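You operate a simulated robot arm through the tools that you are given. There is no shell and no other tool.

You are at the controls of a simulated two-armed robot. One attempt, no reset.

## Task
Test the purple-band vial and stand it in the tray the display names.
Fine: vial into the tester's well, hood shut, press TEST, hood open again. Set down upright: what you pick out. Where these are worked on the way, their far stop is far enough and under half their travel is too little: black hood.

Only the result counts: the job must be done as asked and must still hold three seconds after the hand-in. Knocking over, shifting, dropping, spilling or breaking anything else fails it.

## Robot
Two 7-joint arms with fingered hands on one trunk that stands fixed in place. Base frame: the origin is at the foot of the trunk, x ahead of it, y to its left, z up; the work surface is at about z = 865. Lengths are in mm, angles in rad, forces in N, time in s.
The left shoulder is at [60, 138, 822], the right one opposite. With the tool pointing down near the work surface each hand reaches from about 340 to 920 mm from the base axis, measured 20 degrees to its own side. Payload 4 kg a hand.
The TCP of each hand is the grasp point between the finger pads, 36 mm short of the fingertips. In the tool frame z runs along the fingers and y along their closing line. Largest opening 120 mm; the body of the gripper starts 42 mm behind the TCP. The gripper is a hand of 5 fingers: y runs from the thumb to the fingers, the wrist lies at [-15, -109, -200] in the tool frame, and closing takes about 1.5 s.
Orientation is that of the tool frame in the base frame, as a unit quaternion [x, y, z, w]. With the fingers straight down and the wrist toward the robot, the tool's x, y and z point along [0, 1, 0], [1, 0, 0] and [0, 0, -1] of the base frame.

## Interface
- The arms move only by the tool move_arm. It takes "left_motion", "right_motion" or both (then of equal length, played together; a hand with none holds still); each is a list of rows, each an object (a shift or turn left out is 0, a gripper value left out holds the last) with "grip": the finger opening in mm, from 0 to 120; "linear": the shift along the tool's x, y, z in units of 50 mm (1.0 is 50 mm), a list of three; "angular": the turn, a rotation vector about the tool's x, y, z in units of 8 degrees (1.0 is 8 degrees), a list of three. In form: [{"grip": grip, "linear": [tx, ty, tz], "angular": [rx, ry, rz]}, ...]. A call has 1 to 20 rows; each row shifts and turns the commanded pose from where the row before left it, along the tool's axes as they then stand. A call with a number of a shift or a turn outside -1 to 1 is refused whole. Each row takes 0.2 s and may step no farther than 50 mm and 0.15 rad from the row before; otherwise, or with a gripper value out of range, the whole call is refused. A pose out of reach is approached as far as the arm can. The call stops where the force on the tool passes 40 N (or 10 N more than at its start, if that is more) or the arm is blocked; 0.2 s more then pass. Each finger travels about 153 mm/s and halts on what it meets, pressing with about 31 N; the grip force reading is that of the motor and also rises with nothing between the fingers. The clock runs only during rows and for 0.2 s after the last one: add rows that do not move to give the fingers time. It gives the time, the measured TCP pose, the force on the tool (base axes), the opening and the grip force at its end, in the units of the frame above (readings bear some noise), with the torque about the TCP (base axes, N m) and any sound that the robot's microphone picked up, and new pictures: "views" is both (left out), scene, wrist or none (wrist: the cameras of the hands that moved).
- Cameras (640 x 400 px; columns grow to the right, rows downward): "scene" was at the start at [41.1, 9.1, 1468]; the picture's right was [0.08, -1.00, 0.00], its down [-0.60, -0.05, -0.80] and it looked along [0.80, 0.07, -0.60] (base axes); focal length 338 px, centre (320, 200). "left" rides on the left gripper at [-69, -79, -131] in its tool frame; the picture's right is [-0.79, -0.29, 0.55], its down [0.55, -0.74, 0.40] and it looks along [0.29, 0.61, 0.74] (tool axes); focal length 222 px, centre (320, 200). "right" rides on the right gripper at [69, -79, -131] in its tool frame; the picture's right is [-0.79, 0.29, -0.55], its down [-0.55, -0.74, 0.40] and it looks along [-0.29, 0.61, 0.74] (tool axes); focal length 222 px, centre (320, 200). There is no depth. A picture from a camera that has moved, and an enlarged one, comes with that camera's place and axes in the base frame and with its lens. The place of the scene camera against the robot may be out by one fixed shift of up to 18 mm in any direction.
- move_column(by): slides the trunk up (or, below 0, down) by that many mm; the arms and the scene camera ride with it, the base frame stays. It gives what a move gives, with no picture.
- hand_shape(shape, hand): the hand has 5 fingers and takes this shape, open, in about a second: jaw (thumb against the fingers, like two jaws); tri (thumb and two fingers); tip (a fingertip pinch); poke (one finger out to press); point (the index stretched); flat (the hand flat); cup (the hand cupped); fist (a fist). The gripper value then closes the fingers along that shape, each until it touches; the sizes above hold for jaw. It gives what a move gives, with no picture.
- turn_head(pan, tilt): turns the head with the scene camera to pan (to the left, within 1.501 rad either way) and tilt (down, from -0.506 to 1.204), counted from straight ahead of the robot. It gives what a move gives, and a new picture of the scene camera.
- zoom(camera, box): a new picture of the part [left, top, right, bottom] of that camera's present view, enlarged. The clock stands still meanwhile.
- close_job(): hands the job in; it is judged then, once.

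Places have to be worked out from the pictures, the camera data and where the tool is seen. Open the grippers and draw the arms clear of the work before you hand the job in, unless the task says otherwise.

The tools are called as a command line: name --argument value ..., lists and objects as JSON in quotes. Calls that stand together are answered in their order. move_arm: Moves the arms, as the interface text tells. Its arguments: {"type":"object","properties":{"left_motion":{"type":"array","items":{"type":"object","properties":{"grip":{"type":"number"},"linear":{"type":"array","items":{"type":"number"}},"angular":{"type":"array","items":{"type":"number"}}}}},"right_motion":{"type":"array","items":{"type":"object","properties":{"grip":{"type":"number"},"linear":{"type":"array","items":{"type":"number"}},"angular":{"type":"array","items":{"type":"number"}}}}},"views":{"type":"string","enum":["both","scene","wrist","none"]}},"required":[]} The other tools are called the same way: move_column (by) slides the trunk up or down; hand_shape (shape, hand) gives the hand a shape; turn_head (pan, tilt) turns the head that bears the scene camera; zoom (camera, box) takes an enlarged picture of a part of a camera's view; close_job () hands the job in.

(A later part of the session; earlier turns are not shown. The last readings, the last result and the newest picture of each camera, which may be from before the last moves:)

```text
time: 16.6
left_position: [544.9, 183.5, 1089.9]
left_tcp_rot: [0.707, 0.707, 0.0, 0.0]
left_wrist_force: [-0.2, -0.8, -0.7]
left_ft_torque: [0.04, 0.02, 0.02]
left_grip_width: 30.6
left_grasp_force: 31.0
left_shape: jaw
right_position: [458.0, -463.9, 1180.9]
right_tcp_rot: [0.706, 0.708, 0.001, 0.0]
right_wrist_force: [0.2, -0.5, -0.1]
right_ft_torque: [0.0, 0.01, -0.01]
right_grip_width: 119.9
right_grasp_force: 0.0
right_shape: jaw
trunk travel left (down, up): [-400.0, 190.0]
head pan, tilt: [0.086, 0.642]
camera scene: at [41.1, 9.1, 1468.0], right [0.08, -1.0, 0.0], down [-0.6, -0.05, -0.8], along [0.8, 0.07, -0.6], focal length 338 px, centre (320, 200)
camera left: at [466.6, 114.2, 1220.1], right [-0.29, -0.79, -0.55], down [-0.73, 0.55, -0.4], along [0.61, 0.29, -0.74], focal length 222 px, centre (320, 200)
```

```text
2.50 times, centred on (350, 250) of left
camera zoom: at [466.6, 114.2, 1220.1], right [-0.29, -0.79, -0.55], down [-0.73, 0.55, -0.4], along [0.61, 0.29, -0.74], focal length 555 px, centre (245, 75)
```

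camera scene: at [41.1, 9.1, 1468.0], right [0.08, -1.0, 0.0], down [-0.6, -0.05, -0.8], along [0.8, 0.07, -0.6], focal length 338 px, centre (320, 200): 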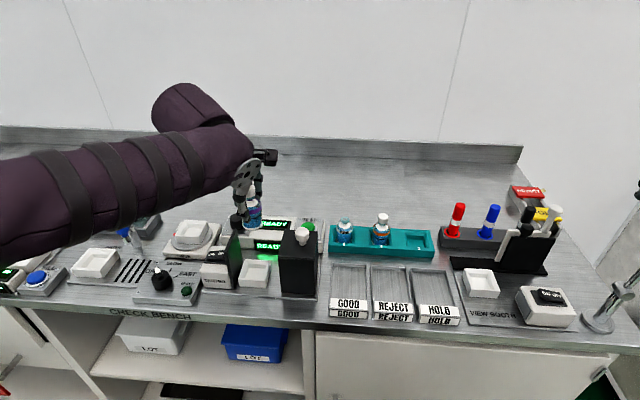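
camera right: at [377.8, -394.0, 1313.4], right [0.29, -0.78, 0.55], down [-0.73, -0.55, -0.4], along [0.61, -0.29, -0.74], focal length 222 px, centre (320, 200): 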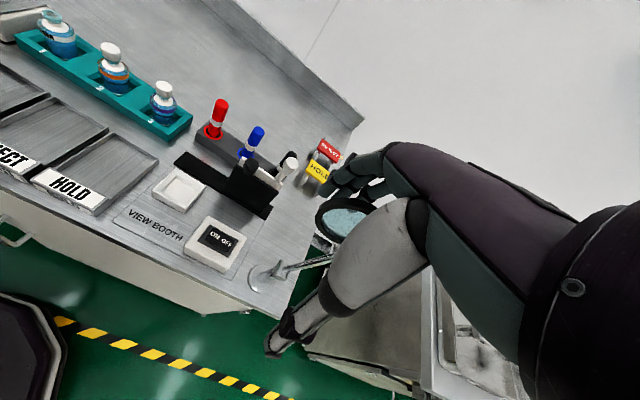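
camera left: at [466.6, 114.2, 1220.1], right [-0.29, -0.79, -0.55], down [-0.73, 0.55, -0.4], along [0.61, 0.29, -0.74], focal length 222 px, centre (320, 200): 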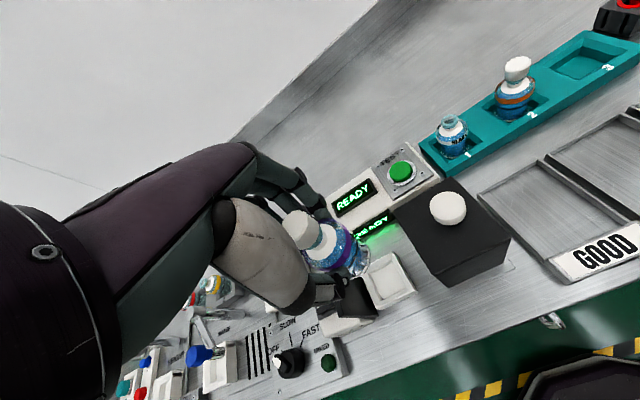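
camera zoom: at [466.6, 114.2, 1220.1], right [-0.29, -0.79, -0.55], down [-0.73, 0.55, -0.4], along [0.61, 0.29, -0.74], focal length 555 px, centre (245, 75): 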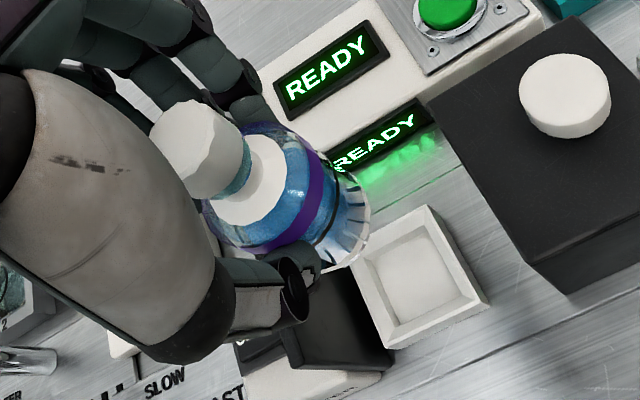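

Nothing moved. The far fingers spread toward +y, so I'll yaw the hand clockwise about the vial (cylindrical, so no effect on it) and check from the scene view whether hand clears the panel side.

move_arm --left_motion '[{"angular": [0, 0, 1]}, {"angular": [0, 0, 1]}, {"angular": [0, 0, 1]}, {"angular": [0, 0, 0.75]}, {}]' --views "both"

zoom --camera "scene" --box '[205, 150, 305, 250]'

```text
time: 17.8
left_position: [545.5, 183.7, 1090.0]
left_tcp_rot: [0.866, 0.499, -0.001, 0.0]
left_wrist_force: [0.3, 0.4, -0.9]
left_ft_torque: [-0.01, 0.01, 0.04]
left_grip_width: 30.4
left_grasp_force: 31.2
left_shape: jaw
right_position: [457.5, -463.7, 1181.4]
right_tcp_rot: [0.708, 0.707, 0.0, -0.001]
right_wrist_force: [0.0, 0.7, 0.6]
right_ft_torque: [-0.05, -0.01, 0.02]
right_grip_width: 119.9
right_grasp_force: 0.1
right_shape: jaw
trunk travel left (down, up): [-400.0, 190.0]
head pan, tilt: [0.086, 0.642]
camera scene: at [41.1, 9.1, 1468.0], right [0.08, -1.0, 0.0], down [-0.6, -0.05, -0.8], along [0.8, 0.07, -0.6], focal length 338 px, centre (320, 200)
camera left: at [441.8, 162.7, 1219.9], right [-0.65, -0.53, -0.55], down [-0.36, 0.84, -0.4], along [0.67, -0.06, -0.74], focal length 222 px, centre (320, 200)
```

scene: 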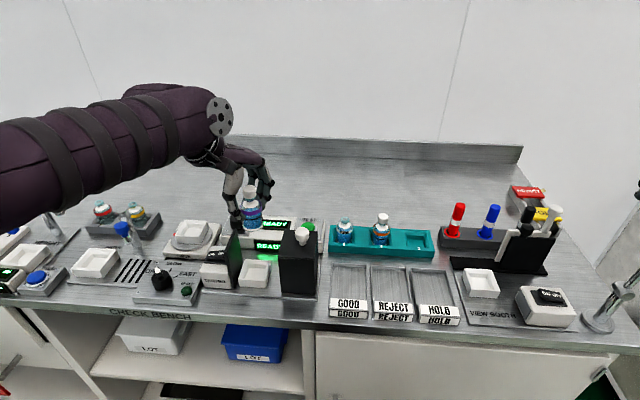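
left: 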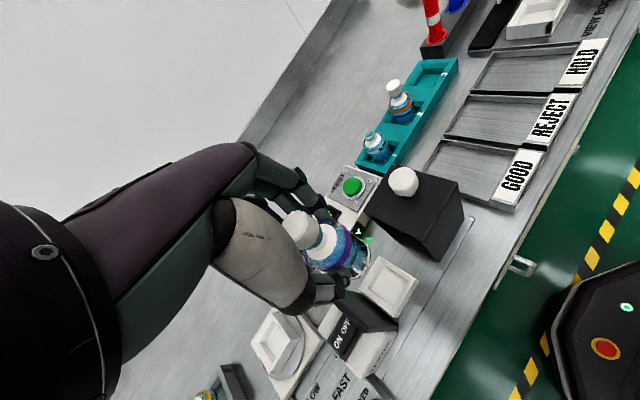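

```text
4.00 times, centred on (255, 200) of scene
camera zoom: at [41.1, 9.1, 1468.0], right [0.08, -1.0, 0.0], down [-0.6, -0.05, -0.8], along [0.8, 0.07, -0.6], focal length 1350 px, centre (580, 200)
```

zoom: 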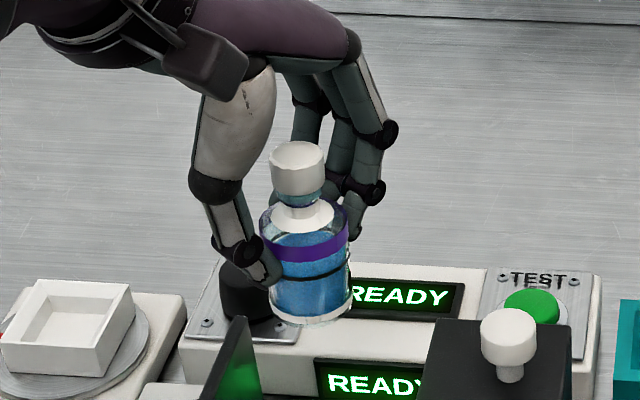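

This view shows the hand well: the thumb knuckle is ~37 mm left of the vial axis. I'll zoom in further to find where the little/ring fingers are.

zoom --camera "scene" --box '[230, 155, 280, 235]'

zoom --camera "left" --box '[220, 140, 420, 330]'

zoom --camera "scene" --box '[215, 225, 275, 295]'

```text
5.00 times, centred on (255, 195) of scene
camera zoom: at [41.1, 9.1, 1468.0], right [0.08, -1.0, 0.0], down [-0.6, -0.05, -0.8], along [0.8, 0.07, -0.6], focal length 1688 px, centre (645, 225)
```

zoom: 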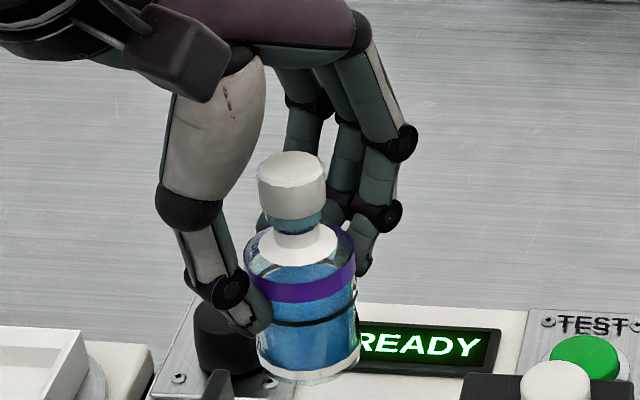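

```text
2.11 times, centred on (320, 235) of left
camera zoom: at [441.8, 162.7, 1219.9], right [-0.65, -0.53, -0.55], down [-0.36, 0.84, -0.4], along [0.67, -0.06, -0.74], focal length 468 px, centre (320, 126)
```

zoom: 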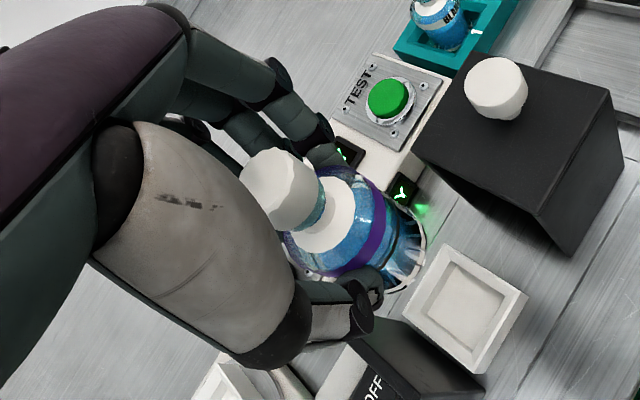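

```text
5.71 times, centred on (245, 260) of scene
camera zoom: at [41.1, 9.1, 1468.0], right [0.08, -1.0, 0.0], down [-0.6, -0.05, -0.8], along [0.8, 0.07, -0.6], focal length 1929 px, centre (749, -143)
```

zoom: 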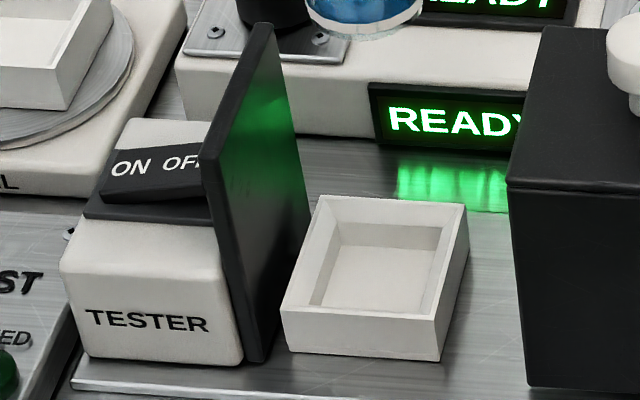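

The panel's right face is only ~35 mm from the well centre, too tight for the left hand on the body (its fingers spread toward the panel), while the hood side has ~60 mm. The right hand is mirrored and fits well, so I'll return the vial to slot 3 along the same path and re-pick it with the right hand.

move_arm --left_motion '[{"angular": [0, 0, -1], "linear": [0, 0, -0.3]}, {"angular": [0, 0, -1], "linear": [0, 0, -0.3]}, {"angular": [0, 0, -1], "linear": [0, 0, -0.22]}, {"angular": [0, 0, -0.75]}, {"linear": [-0.4, 0, 0]}, {"linear": [-0.67, 0, 0]}, {"linear": [-0.7, 0, 0]}, {"linear": [-0.7, 0, 0]}, {"linear": [-0.7, 0, 0]}, {"linear": [-0.7, 0, 0]}, {"linear": [-0.7, 0, 0]}, {"linear": [-0.7, 0, 0]}, {"linear": [-0.7, 0, 0]}, {"linear": [-0.7, 0, 0]}, {"linear": [-0.6, 0, 0]}, {}]' --views "none"

```text
time: 21.2
left_position: [543.6, -180.6, 1131.7]
left_tcp_rot: [0.707, 0.707, 0.0, 0.0]
left_wrist_force: [0.3, -0.5, -0.4]
left_ft_torque: [0.0, 0.03, 0.01]
left_grip_width: 30.7
left_grasp_force: 30.7
left_shape: jaw
right_position: [457.3, -463.3, 1181.8]
right_tcp_rot: [0.707, 0.707, -0.001, 0.0]
right_wrist_force: [0.0, 0.1, -0.2]
right_ft_torque: [0.03, 0.02, 0.01]
right_grip_width: 119.8
right_grasp_force: 0.1
right_shape: jaw
trunk travel left (down, up): [-400.0, 190.0]
head pan, tilt: [0.086, 0.642]
```

At (544,-181,1132). Now the diagonal forward-and-down move to above slot 3 at z≈1010.

move_arm --left_motion '[{"linear": [0, 0.45, 0.4]}, {"linear": [0, 0.6, 0.52]}, {"linear": [0, 0.6, 0.52]}, {"linear": [0, 0.6, 0.52]}, {"linear": [0.01, 0.6, 0.47]}, {}]' --views "wrist"

zoom --camera "right" --box '[60, 0, 260, 150]'

zoom --camera "left" --box '[260, 170, 440, 330]'

```text
time: 22.6
left_position: [687.0, -181.3, 1010.6]
left_tcp_rot: [0.708, 0.706, 0.0, 0.0]
left_wrist_force: [-0.6, -0.4, -1.0]
left_ft_torque: [0.0, -0.01, -0.02]
left_grip_width: 30.5
left_grasp_force: 31.2
left_shape: jaw
right_position: [457.3, -463.2, 1181.5]
right_tcp_rot: [0.707, 0.707, 0.0, -0.001]
right_wrist_force: [-0.1, -0.7, 0.5]
right_ft_torque: [-0.01, 0.0, 0.0]
right_grip_width: 119.5
right_grasp_force: 0.2
right_shape: jaw
trunk travel left (down, up): [-400.0, 190.0]
head pan, tilt: [0.086, 0.642]
camera left: at [607.5, -250.1, 1140.5], right [-0.29, -0.78, -0.55], down [-0.73, 0.55, -0.4], along [0.61, 0.29, -0.74], focal length 222 px, centre (320, 200)
```

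left: 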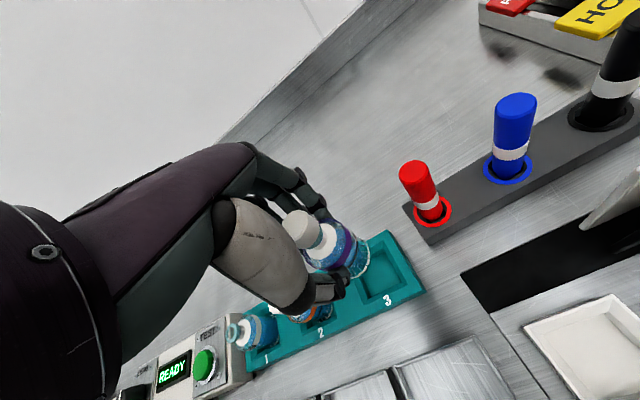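

```text
2.67 times, centred on (160, 75) of right
camera zoom: at [378.6, -394.1, 1313.4], right [0.29, -0.79, 0.55], down [-0.74, -0.55, -0.4], along [0.61, -0.29, -0.74], focal length 592 px, centre (747, 533)
```

zoom: 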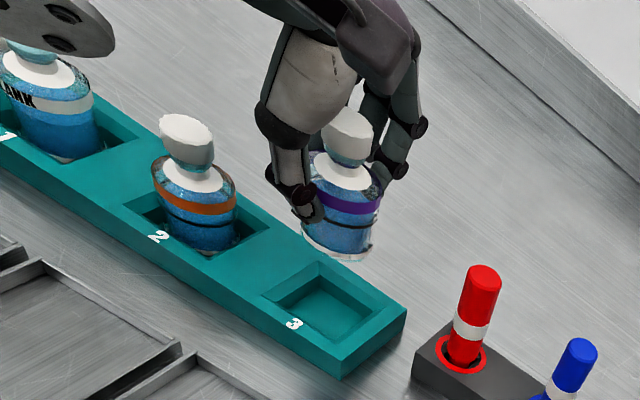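

```text
2.50 times, centred on (350, 250) of left
camera zoom: at [607.5, -250.1, 1140.5], right [-0.29, -0.78, -0.55], down [-0.73, 0.55, -0.4], along [0.61, 0.29, -0.74], focal length 555 px, centre (245, 75)
```

zoom: 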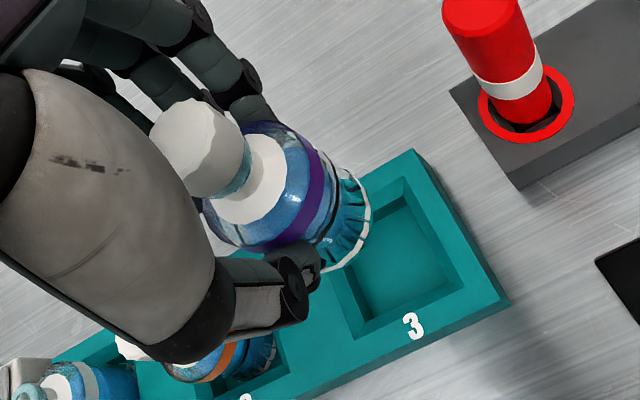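

The vial's pose in the hand is unchanged since lifting, and it lines up over slot 3. Descending to z≈931 slowly.

move_arm --left_motion '[{"linear": [0.03, 0, 0.4]}, {"linear": [0, 0, 0.4]}, {"linear": [0, 0, 0.3]}, {"linear": [0, 0, 0.2]}, {"linear": [0, 0, 0.15]}, {"linear": [0, 0, 0.1]}, {}]' --views "wrist"

zoom --camera "right" --box '[130, 40, 230, 140]'

zoom --camera "left" --box '[260, 170, 440, 330]'

```text
time: 24.2
left_position: [685.8, -180.2, 929.7]
left_tcp_rot: [0.708, 0.707, 0.0, 0.0]
left_wrist_force: [-4.9, 0.2, -1.2]
left_ft_torque: [0.01, 0.26, -0.02]
left_grip_width: 30.6
left_grasp_force: 31.0
left_shape: jaw
right_position: [456.9, -463.6, 1182.4]
right_tcp_rot: [0.707, 0.707, 0.0, 0.0]
right_wrist_force: [-0.6, 0.3, 0.6]
right_ft_torque: [0.02, 0.0, 0.0]
right_grip_width: 119.9
right_grasp_force: 0.0
right_shape: jaw
trunk travel left (down, up): [-400.0, 190.0]
head pan, tilt: [0.086, 0.642]
camera left: at [606.7, -248.5, 1061.6], right [-0.29, -0.78, -0.55], down [-0.73, 0.55, -0.4], along [0.61, 0.29, -0.74], focal length 222 px, centre (320, 200)
```

left: 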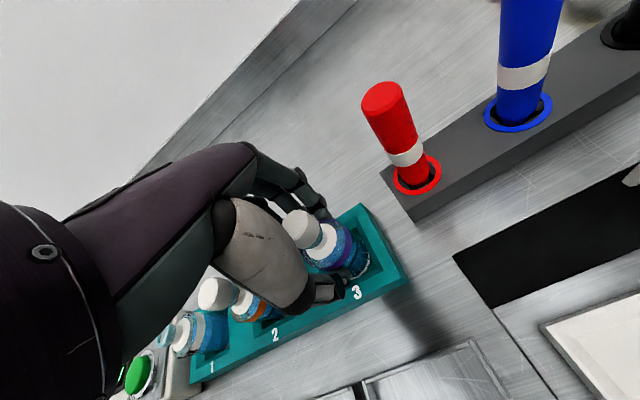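

```text
4.00 times, centred on (180, 90) of right
camera zoom: at [378.3, -394.2, 1313.4], right [0.29, -0.79, 0.55], down [-0.74, -0.55, -0.4], along [0.61, -0.29, -0.74], focal length 888 px, centre (880, 640)
```

zoom: 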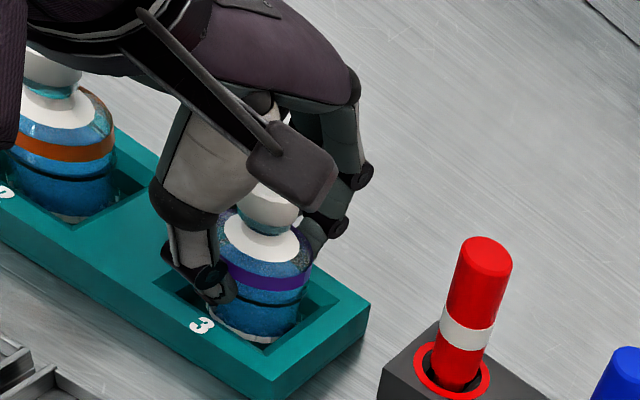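

```text
2.50 times, centred on (350, 250) of left
camera zoom: at [606.7, -248.5, 1061.6], right [-0.29, -0.78, -0.55], down [-0.73, 0.55, -0.4], along [0.61, 0.29, -0.74], focal length 555 px, centre (245, 75)
```

zoom: 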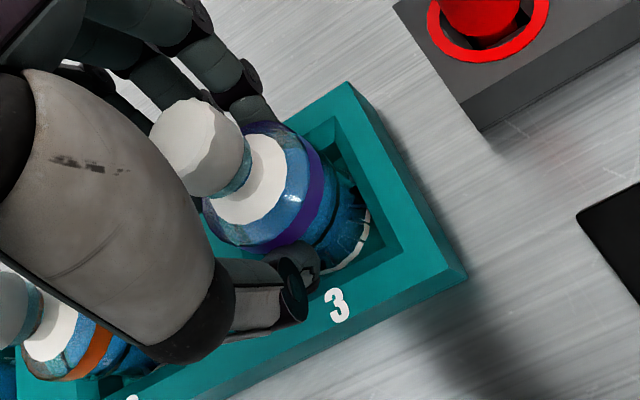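

The vial is back in slot 3. I'll open the left hand gradually and lift it straight up.

move_arm --left_motion '[{"grip": 40}, {"grip": 55}, {"grip": 80}, {"grip": 110}, {"grip": 120}, {"grip": 120}, {"linear": [0, 0, -0.4]}, {"linear": [0, 0, -0.6]}, {"linear": [0, 0, -0.6]}, {}]' --views "wrist"

zoom --camera "right" --box '[60, 0, 260, 150]'

```text
time: 26.4
left_position: [687.5, -181.7, 1012.7]
left_tcp_rot: [0.708, 0.707, 0.0, 0.0]
left_wrist_force: [0.0, 0.0, -0.6]
left_ft_torque: [-0.03, 0.01, -0.02]
left_grip_width: 119.7
left_grasp_force: 0.1
left_shape: jaw
right_position: [457.4, -461.9, 1180.7]
right_tcp_rot: [0.707, 0.707, -0.001, 0.0]
right_wrist_force: [0.8, -0.6, 0.2]
right_ft_torque: [-0.04, 0.01, 0.0]
right_grip_width: 120.1
right_grasp_force: 0.1
right_shape: jaw
trunk travel left (down, up): [-400.0, 190.0]
head pan, tilt: [0.086, 0.642]
camera left: at [607.8, -250.5, 1142.8], right [-0.29, -0.78, -0.55], down [-0.73, 0.55, -0.4], along [0.61, 0.29, -0.74], focal length 222 px, centre (320, 200)
```

left: 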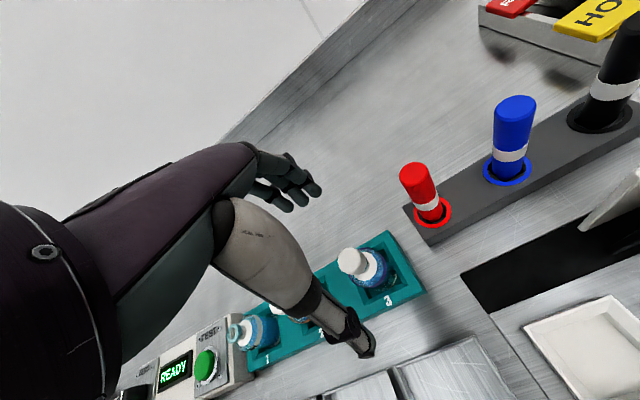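

```text
2.67 times, centred on (160, 75) of right
camera zoom: at [378.9, -394.2, 1313.3], right [0.29, -0.79, 0.55], down [-0.74, -0.55, -0.4], along [0.61, -0.29, -0.74], focal length 592 px, centre (747, 533)
```

zoom: 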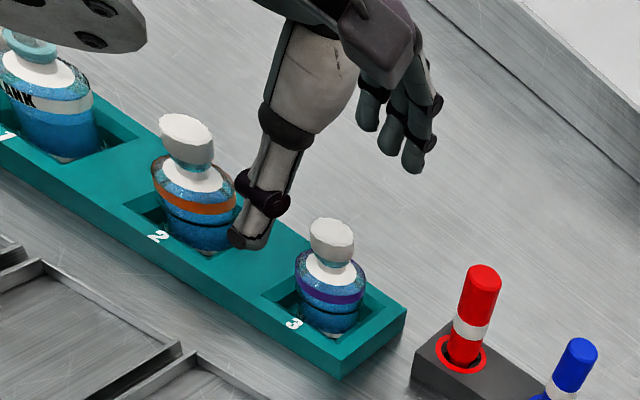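

Vial 3 is upright in its slot. Retracting the left arm back and to the left, clear of the workspace.

move_arm --left_motion '[{"linear": [0, -0.6, -0.6]}, {"linear": [0, -0.6, -0.6]}, {"linear": [0, -0.6, -0.6]}, {"linear": [0, -0.6, -0.6]}, {"linear": [0, -0.6, -0.3]}, {"linear": [0.95, -0.2, 0]}, {"linear": [0.95, -0.2, 0]}, {"linear": [0.95, -0.2, 0]}, {"linear": [0.95, -0.2, 0]}, {"linear": [0.95, -0.2, 0]}, {"linear": [0.95, -0.2, 0]}, {"linear": [0.95, 0, 0]}, {"linear": [0.95, 0, 0]}, {"linear": [0.95, 0, 0]}, {"linear": [0.95, 0, 0]}, {"linear": [0.95, 0, 0]}, {}]' --views "scene"

```text
time: 30.0
left_position: [475.1, 343.8, 1145.5]
left_tcp_rot: [0.708, 0.706, 0.0, 0.0]
left_wrist_force: [0.0, -0.2, 0.9]
left_ft_torque: [0.02, -0.03, -0.02]
left_grip_width: 119.4
left_grasp_force: 0.1
left_shape: jaw
right_position: [458.1, -463.2, 1181.5]
right_tcp_rot: [0.707, 0.707, 0.001, 0.0]
right_wrist_force: [0.0, -0.5, -0.2]
right_ft_torque: [0.0, 0.05, 0.04]
right_grip_width: 119.9
right_grasp_force: 0.1
right_shape: jaw
trunk travel left (down, up): [-400.0, 190.0]
head pan, tilt: [0.086, 0.642]
camera scene: at [41.1, 9.0, 1468.0], right [0.08, -1.0, 0.0], down [-0.6, -0.05, -0.8], along [0.8, 0.07, -0.6], focal length 338 px, centre (320, 200)
```

scene: 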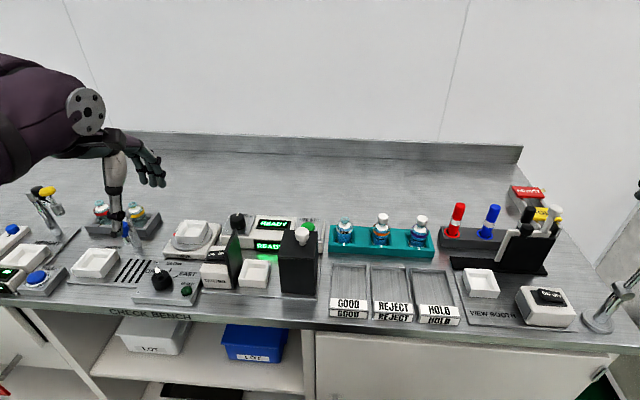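

Left arm is clear. Now bring the right hand over slot 3: first sideways, then diagonally forward and down to z≈1010.

move_arm --right_motion '[{"linear": [0.9, 0, 0]}, {"linear": [0.95, 0, 0]}, {"linear": [0.95, 0, 0]}, {"linear": [0.95, 0, 0]}, {"linear": [0.95, 0, 0]}, {"linear": [0.96, 0, 0]}, {"linear": [0, 0.76, 0.57]}, {"linear": [0, 0.76, 0.57]}, {"linear": [0, 0.76, 0.57]}, {"linear": [0, 0.76, 0.57]}, {"linear": [0, 0.76, 0.57]}, {"linear": [0, 0.7, 0.57]}, {}]' --views "both"

zoom --camera "scene" --box '[370, 130, 520, 270]'

zoom --camera "right" --box '[190, 130, 420, 370]'

```text
time: 32.8
left_position: [474.3, 343.0, 1146.2]
left_tcp_rot: [0.708, 0.706, 0.0, 0.001]
left_wrist_force: [-0.6, -0.2, -0.1]
left_ft_torque: [0.02, -0.02, 0.0]
left_grip_width: 119.6
left_grasp_force: 0.0
left_shape: jaw
right_position: [685.3, -180.0, 1008.6]
right_tcp_rot: [0.707, 0.707, 0.0, 0.0]
right_wrist_force: [-0.4, 0.6, 0.9]
right_ft_torque: [0.0, 0.02, 0.01]
right_grip_width: 119.7
right_grasp_force: 0.0
right_shape: jaw
trunk travel left (down, up): [-400.0, 190.0]
head pan, tilt: [0.086, 0.642]
camera scene: at [40.8, 9.2, 1468.0], right [0.08, -1.0, 0.0], down [-0.6, -0.05, -0.8], along [0.8, 0.07, -0.6], focal length 338 px, centre (320, 200)
camera right: at [606.1, -111.3, 1140.7], right [0.29, -0.79, 0.55], down [-0.73, -0.55, -0.4], along [0.61, -0.29, -0.74], focal length 222 px, centre (320, 200)
```

scene: 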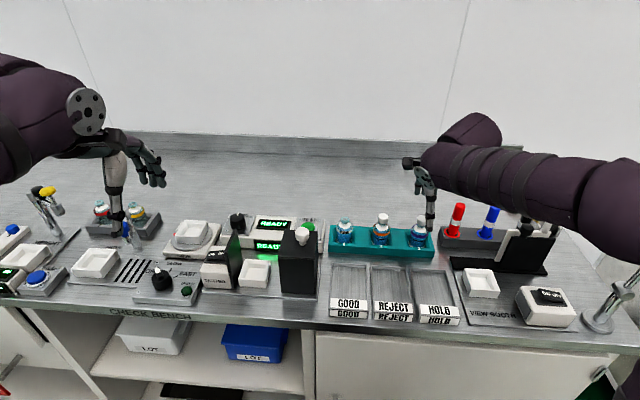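
right: 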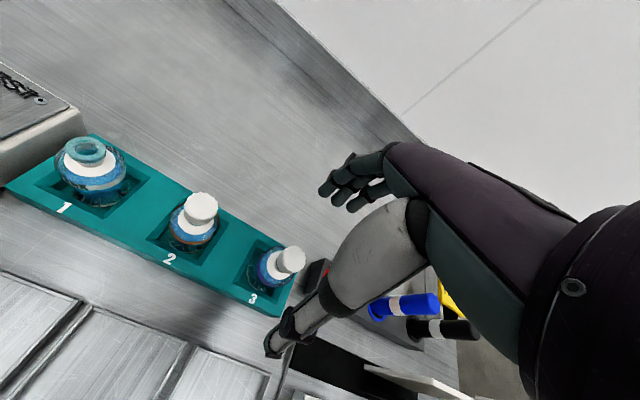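

```text
2.86 times, centred on (445, 200) of scene
camera zoom: at [40.8, 9.2, 1468.0], right [0.08, -1.0, 0.0], down [-0.6, -0.05, -0.8], along [0.8, 0.07, -0.6], focal length 964 px, centre (-37, 200)
```

zoom: 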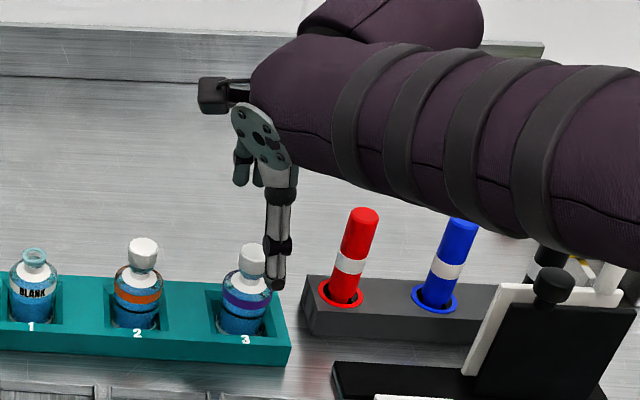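

```text
1.67 times, centred on (305, 250) of right
camera zoom: at [606.1, -111.3, 1140.7], right [0.29, -0.79, 0.55], down [-0.73, -0.55, -0.4], along [0.61, -0.29, -0.74], focal length 370 px, centre (345, 117)
```

zoom: 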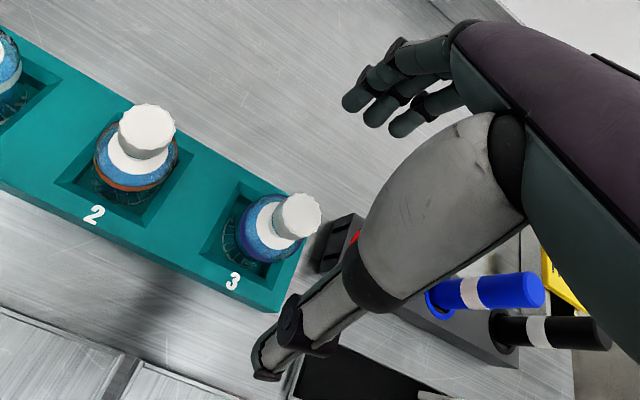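

Right hand is over vial 3 (cap estimate ≈(688,-182)); clearance to the red pen looks fine. Descending to z≈931 with fingers open.

move_arm --right_motion '[{"linear": [-0.03, 0.06, 0.4]}, {"linear": [0, 0, 0.5]}, {"linear": [0, 0, 0.4]}, {"linear": [0, 0, 0.26]}, {}]' --views "wrist"

zoom --camera "right" --box '[190, 130, 420, 370]'

zoom --camera "scene" --box '[370, 150, 490, 270]'

```text
time: 34.0
left_position: [474.2, 343.1, 1146.0]
left_tcp_rot: [0.707, 0.707, 0.0, 0.0]
left_wrist_force: [0.0, -0.5, -0.4]
left_ft_torque: [0.0, 0.02, 0.02]
left_grip_width: 119.6
left_grasp_force: 0.0
left_shape: jaw
right_position: [685.6, -181.9, 932.3]
right_tcp_rot: [0.707, 0.707, 0.0, 0.0]
right_wrist_force: [-0.6, 0.2, 0.9]
right_ft_torque: [-0.03, 0.01, 0.0]
right_grip_width: 119.7
right_grasp_force: 0.1
right_shape: jaw
trunk travel left (down, up): [-400.0, 190.0]
head pan, tilt: [0.086, 0.642]
camera right: at [606.8, -113.1, 1063.5], right [0.29, -0.78, 0.55], down [-0.74, -0.55, -0.4], along [0.61, -0.29, -0.74], focal length 222 px, centre (320, 200)
```

right: 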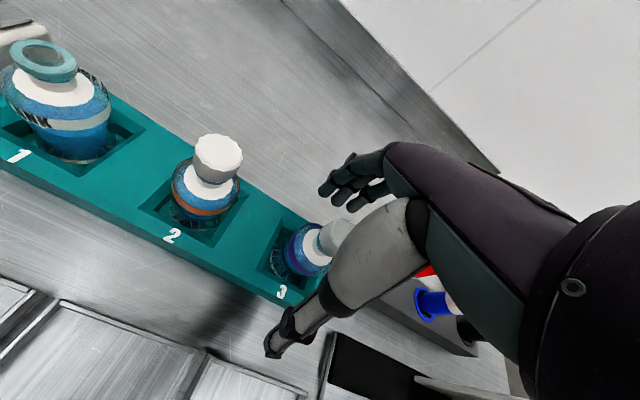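

```text
1.67 times, centred on (305, 250) of right
camera zoom: at [606.8, -113.1, 1063.5], right [0.29, -0.78, 0.55], down [-0.74, -0.55, -0.4], along [0.61, -0.29, -0.74], focal length 370 px, centre (345, 117)
```

zoom: 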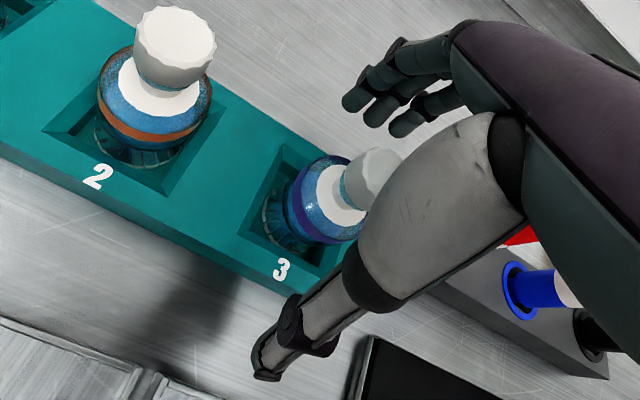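

```text
3.33 times, centred on (430, 210) of scene
camera zoom: at [41.1, 9.2, 1468.0], right [0.08, -1.0, 0.0], down [-0.6, -0.05, -0.8], along [0.8, 0.07, -0.6], focal length 1125 px, centre (-47, 167)
```

zoom: 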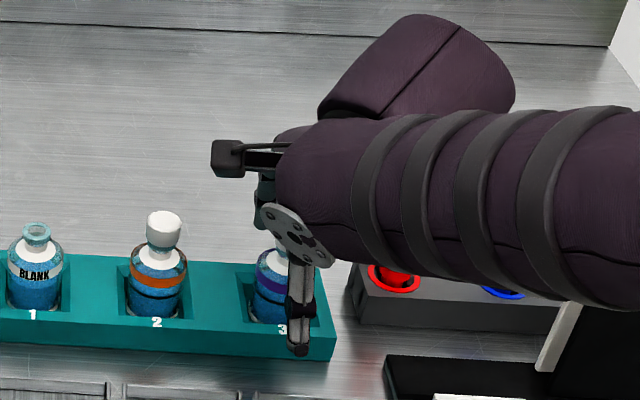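

Thumb and fingers straddle the vial. Nudging +2 mm in x and -3 mm in z, then closing on the body.

move_arm --right_motion '[{"linear": [0, 0.05, 0.06]}, {"grip": 90}, {"grip": 70}, {"grip": 55}, {"grip": 45}, {"grip": 30}, {"grip": 20}, {"grip": 15}, {"grip": 15}, {"grip": 15}]' --views "wrist"

zoom --camera "right" --box '[230, 170, 410, 330]'

```text
time: 36.2
left_position: [474.9, 343.8, 1147.9]
left_tcp_rot: [0.708, 0.706, 0.0, 0.0]
left_wrist_force: [-0.4, -0.7, -0.1]
left_ft_torque: [0.01, 0.04, 0.01]
left_grip_width: 119.7
left_grasp_force: 0.1
left_shape: jaw
right_position: [688.4, -182.6, 929.3]
right_tcp_rot: [0.707, 0.707, 0.0, 0.0]
right_wrist_force: [-5.8, 0.5, 0.2]
right_ft_torque: [0.02, 0.27, 0.0]
right_grip_width: 31.6
right_grasp_force: 31.0
right_shape: jaw
trunk travel left (down, up): [-400.0, 190.0]
head pan, tilt: [0.086, 0.642]
camera right: at [609.7, -112.6, 1060.8], right [0.29, -0.79, 0.55], down [-0.74, -0.55, -0.4], along [0.61, -0.29, -0.74], focal length 222 px, centre (320, 200)
```

right: 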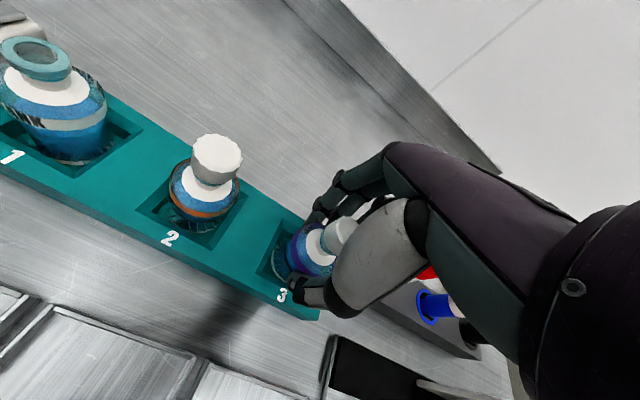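

```text
2.50 times, centred on (320, 250) of right
camera zoom: at [609.7, -112.6, 1060.8], right [0.29, -0.79, 0.55], down [-0.74, -0.55, -0.4], along [0.61, -0.29, -0.74], focal length 555 px, centre (320, 75)
```

zoom: 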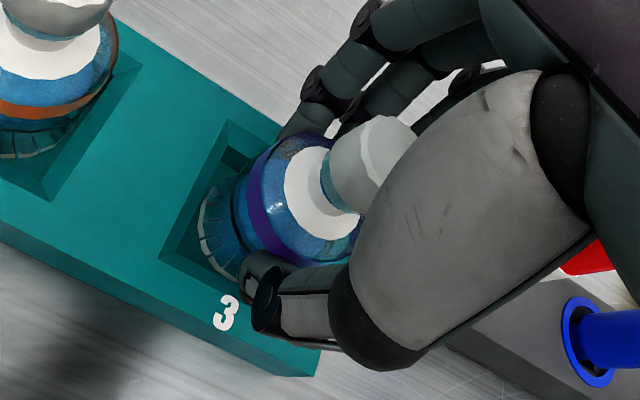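

Same solid mirrored grasp (31.6 mm, 31 N). I'll lift the vial 30 mm to check, while shifting the left arm further left out of the way.

move_arm --right_motion '[{"linear": [0, 0, -0.1]}, {"linear": [0, 0, -0.2]}, {"linear": [0, 0, -0.3]}, {}]' --left_motion '[{"linear": [0.9, 0, 0]}, {"linear": [0.9, 0, 0]}, {"linear": [0.6, 0, 0]}, {}]' --views "wrist"

zoom --camera "right" --box '[230, 170, 410, 330]'

```text
time: 37.2
left_position: [475.3, 462.4, 1146.9]
left_tcp_rot: [0.707, 0.707, 0.0, 0.0]
left_wrist_force: [0.7, -0.4, -0.2]
left_ft_torque: [0.01, -0.01, 0.01]
left_grip_width: 119.8
left_grasp_force: 0.1
left_shape: jaw
right_position: [688.6, -181.0, 959.2]
right_tcp_rot: [0.707, 0.707, 0.0, 0.0]
right_wrist_force: [0.1, -0.7, -1.2]
right_ft_torque: [0.02, -0.03, 0.0]
right_grip_width: 31.2
right_grasp_force: 30.9
right_shape: jaw
trunk travel left (down, up): [-400.0, 190.0]
head pan, tilt: [0.086, 0.642]
camera right: at [609.9, -112.5, 1090.1], right [0.29, -0.79, 0.55], down [-0.74, -0.55, -0.4], along [0.61, -0.29, -0.74], focal length 222 px, centre (320, 200)
camera left: at [397.5, 394.1, 1277.7], right [-0.29, -0.78, -0.55], down [-0.73, 0.55, -0.4], along [0.61, 0.29, -0.74], focal length 222 px, centre (320, 200)
```

right: 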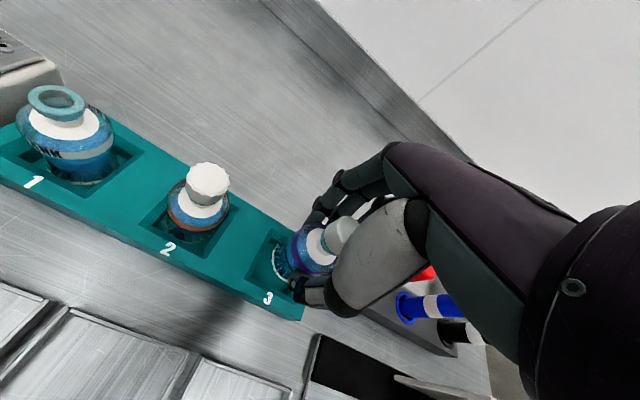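
left: 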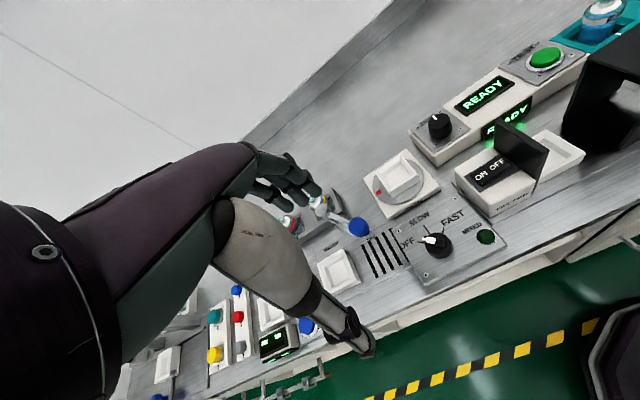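

```text
2.50 times, centred on (320, 250) of right
camera zoom: at [609.9, -112.5, 1090.1], right [0.29, -0.79, 0.55], down [-0.74, -0.55, -0.4], along [0.61, -0.29, -0.74], focal length 555 px, centre (320, 75)
```

zoom: 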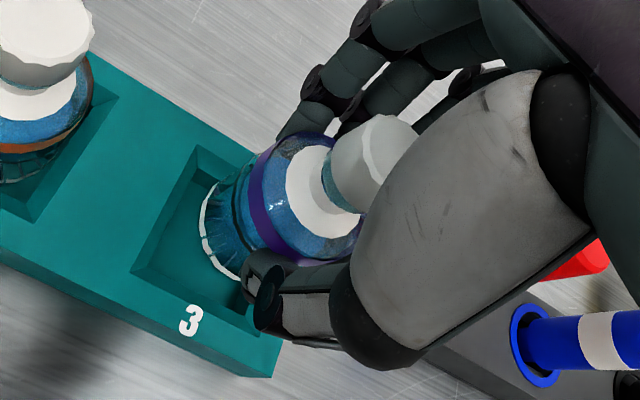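

Vial lifts cleanly. I'll raise it, draw back, and carry it high across to above the tester with the right hand.

move_arm --right_motion '[{"linear": [0, 0, -0.4]}, {"linear": [0, 0, -0.6]}, {"linear": [0, -0.5, -0.45]}, {"linear": [0, -0.6, -0.5]}, {"linear": [0, -0.6, -0.5]}, {"linear": [0, -0.6, -0.5]}, {"linear": [0.3, -0.6, -0.5]}, {"linear": [0.6, 0, 0]}, {"linear": [0.7, 0, 0]}, {"linear": [0.7, 0, 0]}, {"linear": [0.7, 0, 0]}, {"linear": [0.7, 0, 0]}, {"linear": [0.7, 0, 0]}, {"linear": [0.7, 0, 0]}, {"linear": [0.7, 0, 0]}, {"linear": [0.7, 0, 0]}, {"linear": [0.6, 0, 0]}, {"linear": [0.25, 0, 0]}, {}]' --views "both"

zoom --camera "scene" --box '[195, 140, 315, 300]'

zoom --camera "left" --box '[420, 20, 640, 220]'

```text
time: 41.2
left_position: [476.2, 463.5, 1145.3]
left_tcp_rot: [0.708, 0.707, 0.0, 0.0]
left_wrist_force: [0.2, 0.2, 0.1]
left_ft_torque: [0.04, 0.0, -0.03]
left_grip_width: 119.6
left_grasp_force: 0.0
left_shape: jaw
right_position: [544.6, 184.6, 1131.5]
right_tcp_rot: [0.708, 0.706, -0.001, 0.001]
right_wrist_force: [-1.1, -0.6, -0.1]
right_ft_torque: [-0.01, -0.01, 0.0]
right_grip_width: 31.3
right_grasp_force: 31.1
right_shape: jaw
trunk travel left (down, up): [-400.0, 190.0]
head pan, tilt: [0.086, 0.642]
camera scene: at [41.2, 9.2, 1468.0], right [0.08, -1.0, 0.0], down [-0.6, -0.05, -0.8], along [0.8, 0.07, -0.6], focal length 338 px, centre (320, 200)
camera right: at [464.5, 254.4, 1263.4], right [0.29, -0.79, 0.55], down [-0.74, -0.55, -0.4], along [0.61, -0.29, -0.74], focal length 222 px, centre (320, 200)
```

scene: 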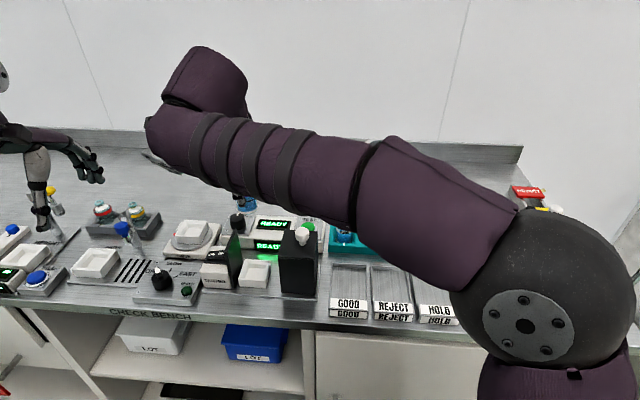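
right: 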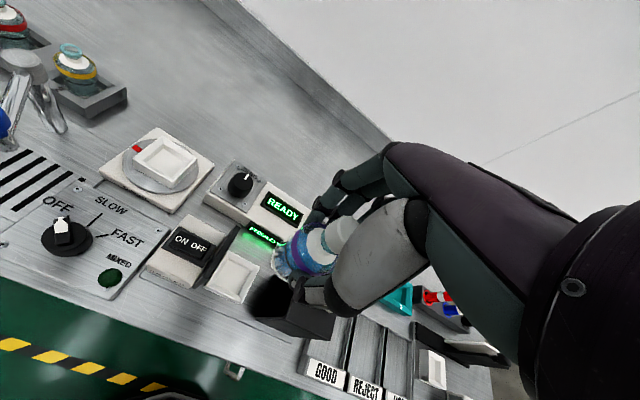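

```text
2.50 times, centred on (255, 220) of scene
camera zoom: at [41.2, 9.2, 1468.0], right [0.08, -1.0, 0.0], down [-0.6, -0.05, -0.8], along [0.8, 0.07, -0.6], focal length 844 px, centre (482, 150)
```

zoom: 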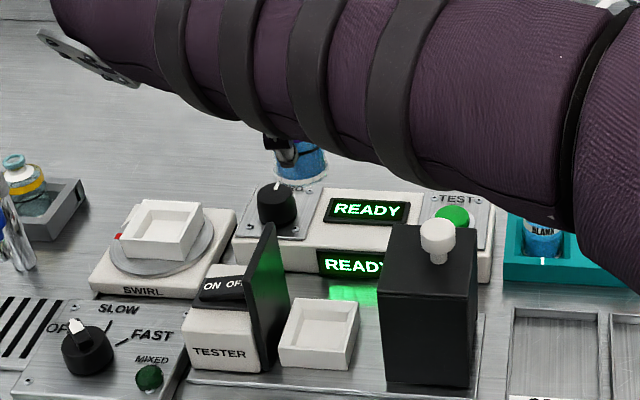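

```text
2.00 times, centred on (530, 120) of left
camera zoom: at [397.4, 393.8, 1277.7], right [-0.29, -0.78, -0.55], down [-0.73, 0.55, -0.4], along [0.61, 0.29, -0.74], focal length 444 px, centre (-100, 360)
```

zoom: 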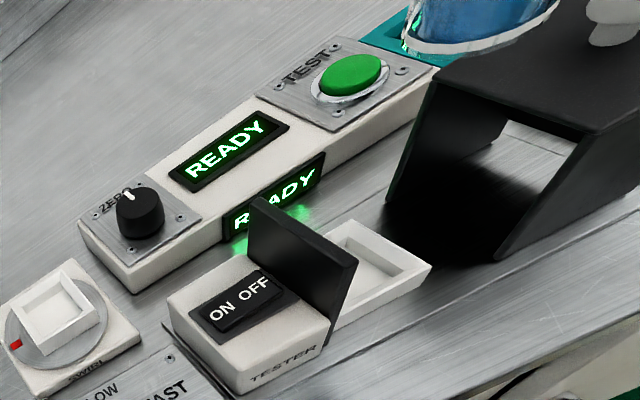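

The left wrist camera now has a great side view of the tester. I'll shift to about (548,194) and descend to z≈1010, keeping all fingers above the hood top, and check alignment from both wrist cameras.

move_arm --right_motion '[{"linear": [0.19, 0.06, 0]}, {"linear": [0, 0, 0.5]}, {"linear": [0, 0, 0.6]}, {"linear": [0, 0, 0.6]}, {"linear": [0, 0, 0.5]}, {"linear": [0, 0, 0.23]}, {}]' --views "both"

zoom --camera "right" --box '[200, 170, 380, 340]'

zoom --camera "left" --box '[460, 20, 640, 190]'

zoom --camera "scene" --box '[205, 180, 315, 300]'

```text
time: 42.8
left_position: [477.3, 463.6, 1146.4]
left_tcp_rot: [0.708, 0.706, 0.001, 0.0]
left_wrist_force: [0.0, 0.7, 0.5]
left_ft_torque: [-0.01, 0.01, -0.01]
left_grip_width: 119.9
left_grasp_force: 0.0
left_shape: jaw
right_position: [546.0, 194.6, 1009.1]
right_tcp_rot: [0.706, 0.708, 0.0, 0.0]
right_wrist_force: [0.0, 0.5, -1.0]
right_ft_torque: [0.0, 0.02, 0.03]
right_grip_width: 31.2
right_grasp_force: 31.0
right_shape: jaw
trunk travel left (down, up): [-400.0, 190.0]
head pan, tilt: [0.086, 0.642]
camera scene: at [41.1, 9.3, 1468.0], right [0.08, -1.0, 0.0], down [-0.6, -0.05, -0.8], along [0.8, 0.07, -0.6], focal length 338 px, centre (320, 200)
camera right: at [467.5, 264.2, 1141.3], right [0.29, -0.78, 0.55], down [-0.74, -0.55, -0.4], along [0.61, -0.29, -0.74], focal length 222 px, centre (320, 200)
```

scene: 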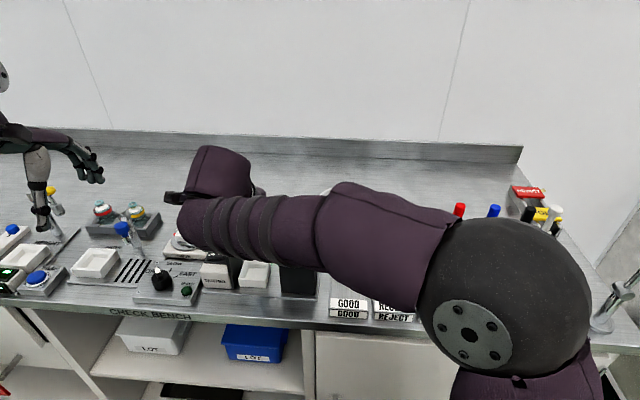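
right: 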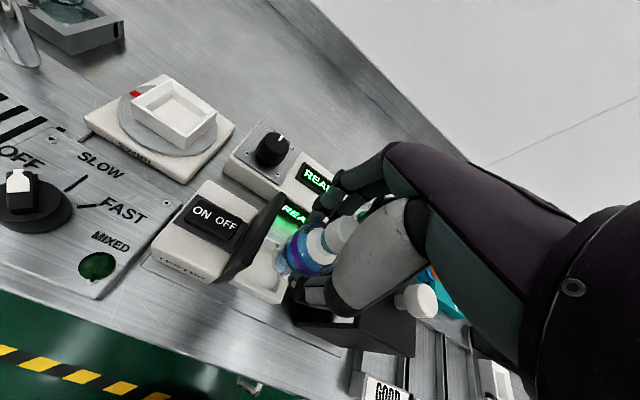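

```text
2.35 times, centred on (290, 255) of right
camera zoom: at [467.5, 264.2, 1141.3], right [0.29, -0.78, 0.55], down [-0.74, -0.55, -0.4], along [0.61, -0.29, -0.74], focal length 523 px, centre (391, 71)
```

zoom: 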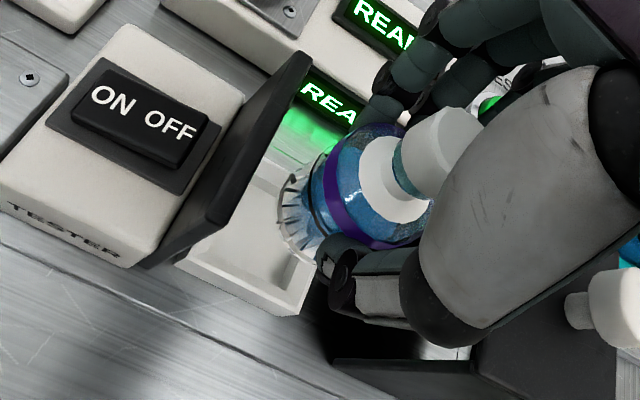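

```text
2.35 times, centred on (550, 105) of left
camera zoom: at [397.4, 393.9, 1277.7], right [-0.29, -0.78, -0.55], down [-0.73, 0.55, -0.4], along [0.61, 0.29, -0.74], focal length 523 px, centre (-221, 424)
```

zoom: 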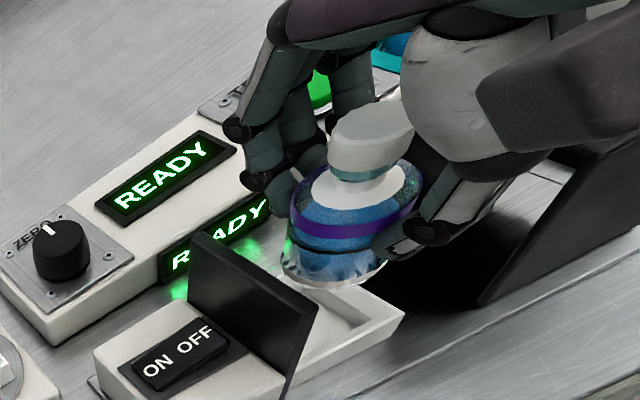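

```text
3.33 times, centred on (260, 240) of scene
camera zoom: at [41.1, 9.3, 1468.0], right [0.08, -1.0, 0.0], down [-0.6, -0.05, -0.8], along [0.8, 0.07, -0.6], focal length 1125 px, centre (520, 67)
```

zoom: 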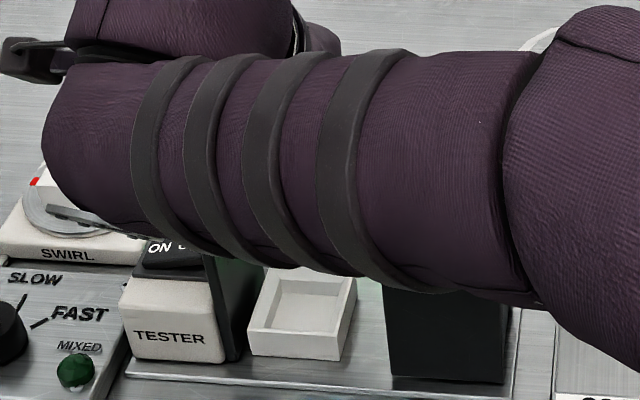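

Forearm and fingers are clear of the hood and knob. I'll zoom tighter on vial base vs. well in both wrist views.

zoom --camera "right" --box '[250, 210, 320, 290]'

zoom --camera "left" --box '[530, 70, 610, 170]'

```text
5.00 times, centred on (285, 250) of right
camera zoom: at [467.5, 264.2, 1141.3], right [0.29, -0.78, 0.55], down [-0.74, -0.55, -0.4], along [0.61, -0.29, -0.74], focal length 1111 px, centre (495, -50)
```

zoom: 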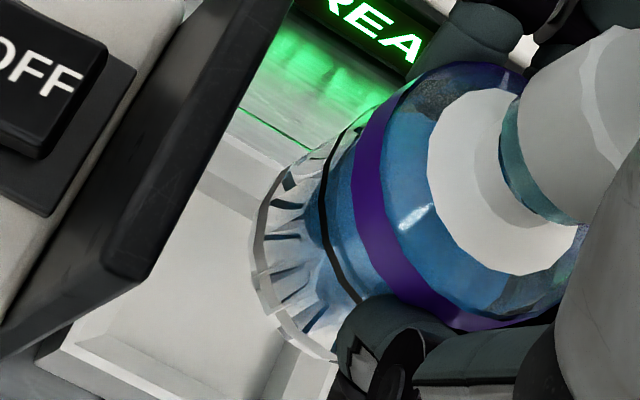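

```text
4.00 times, centred on (570, 120) of left
camera zoom: at [397.4, 393.9, 1277.7], right [-0.29, -0.78, -0.55], down [-0.73, 0.55, -0.4], along [0.61, 0.29, -0.74], focal length 888 px, centre (-680, 520)
```

zoom: 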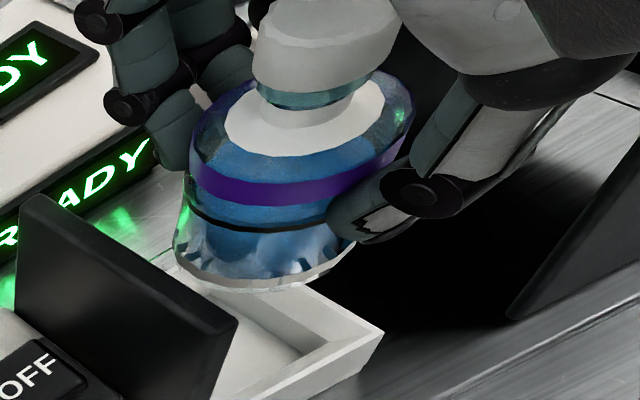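

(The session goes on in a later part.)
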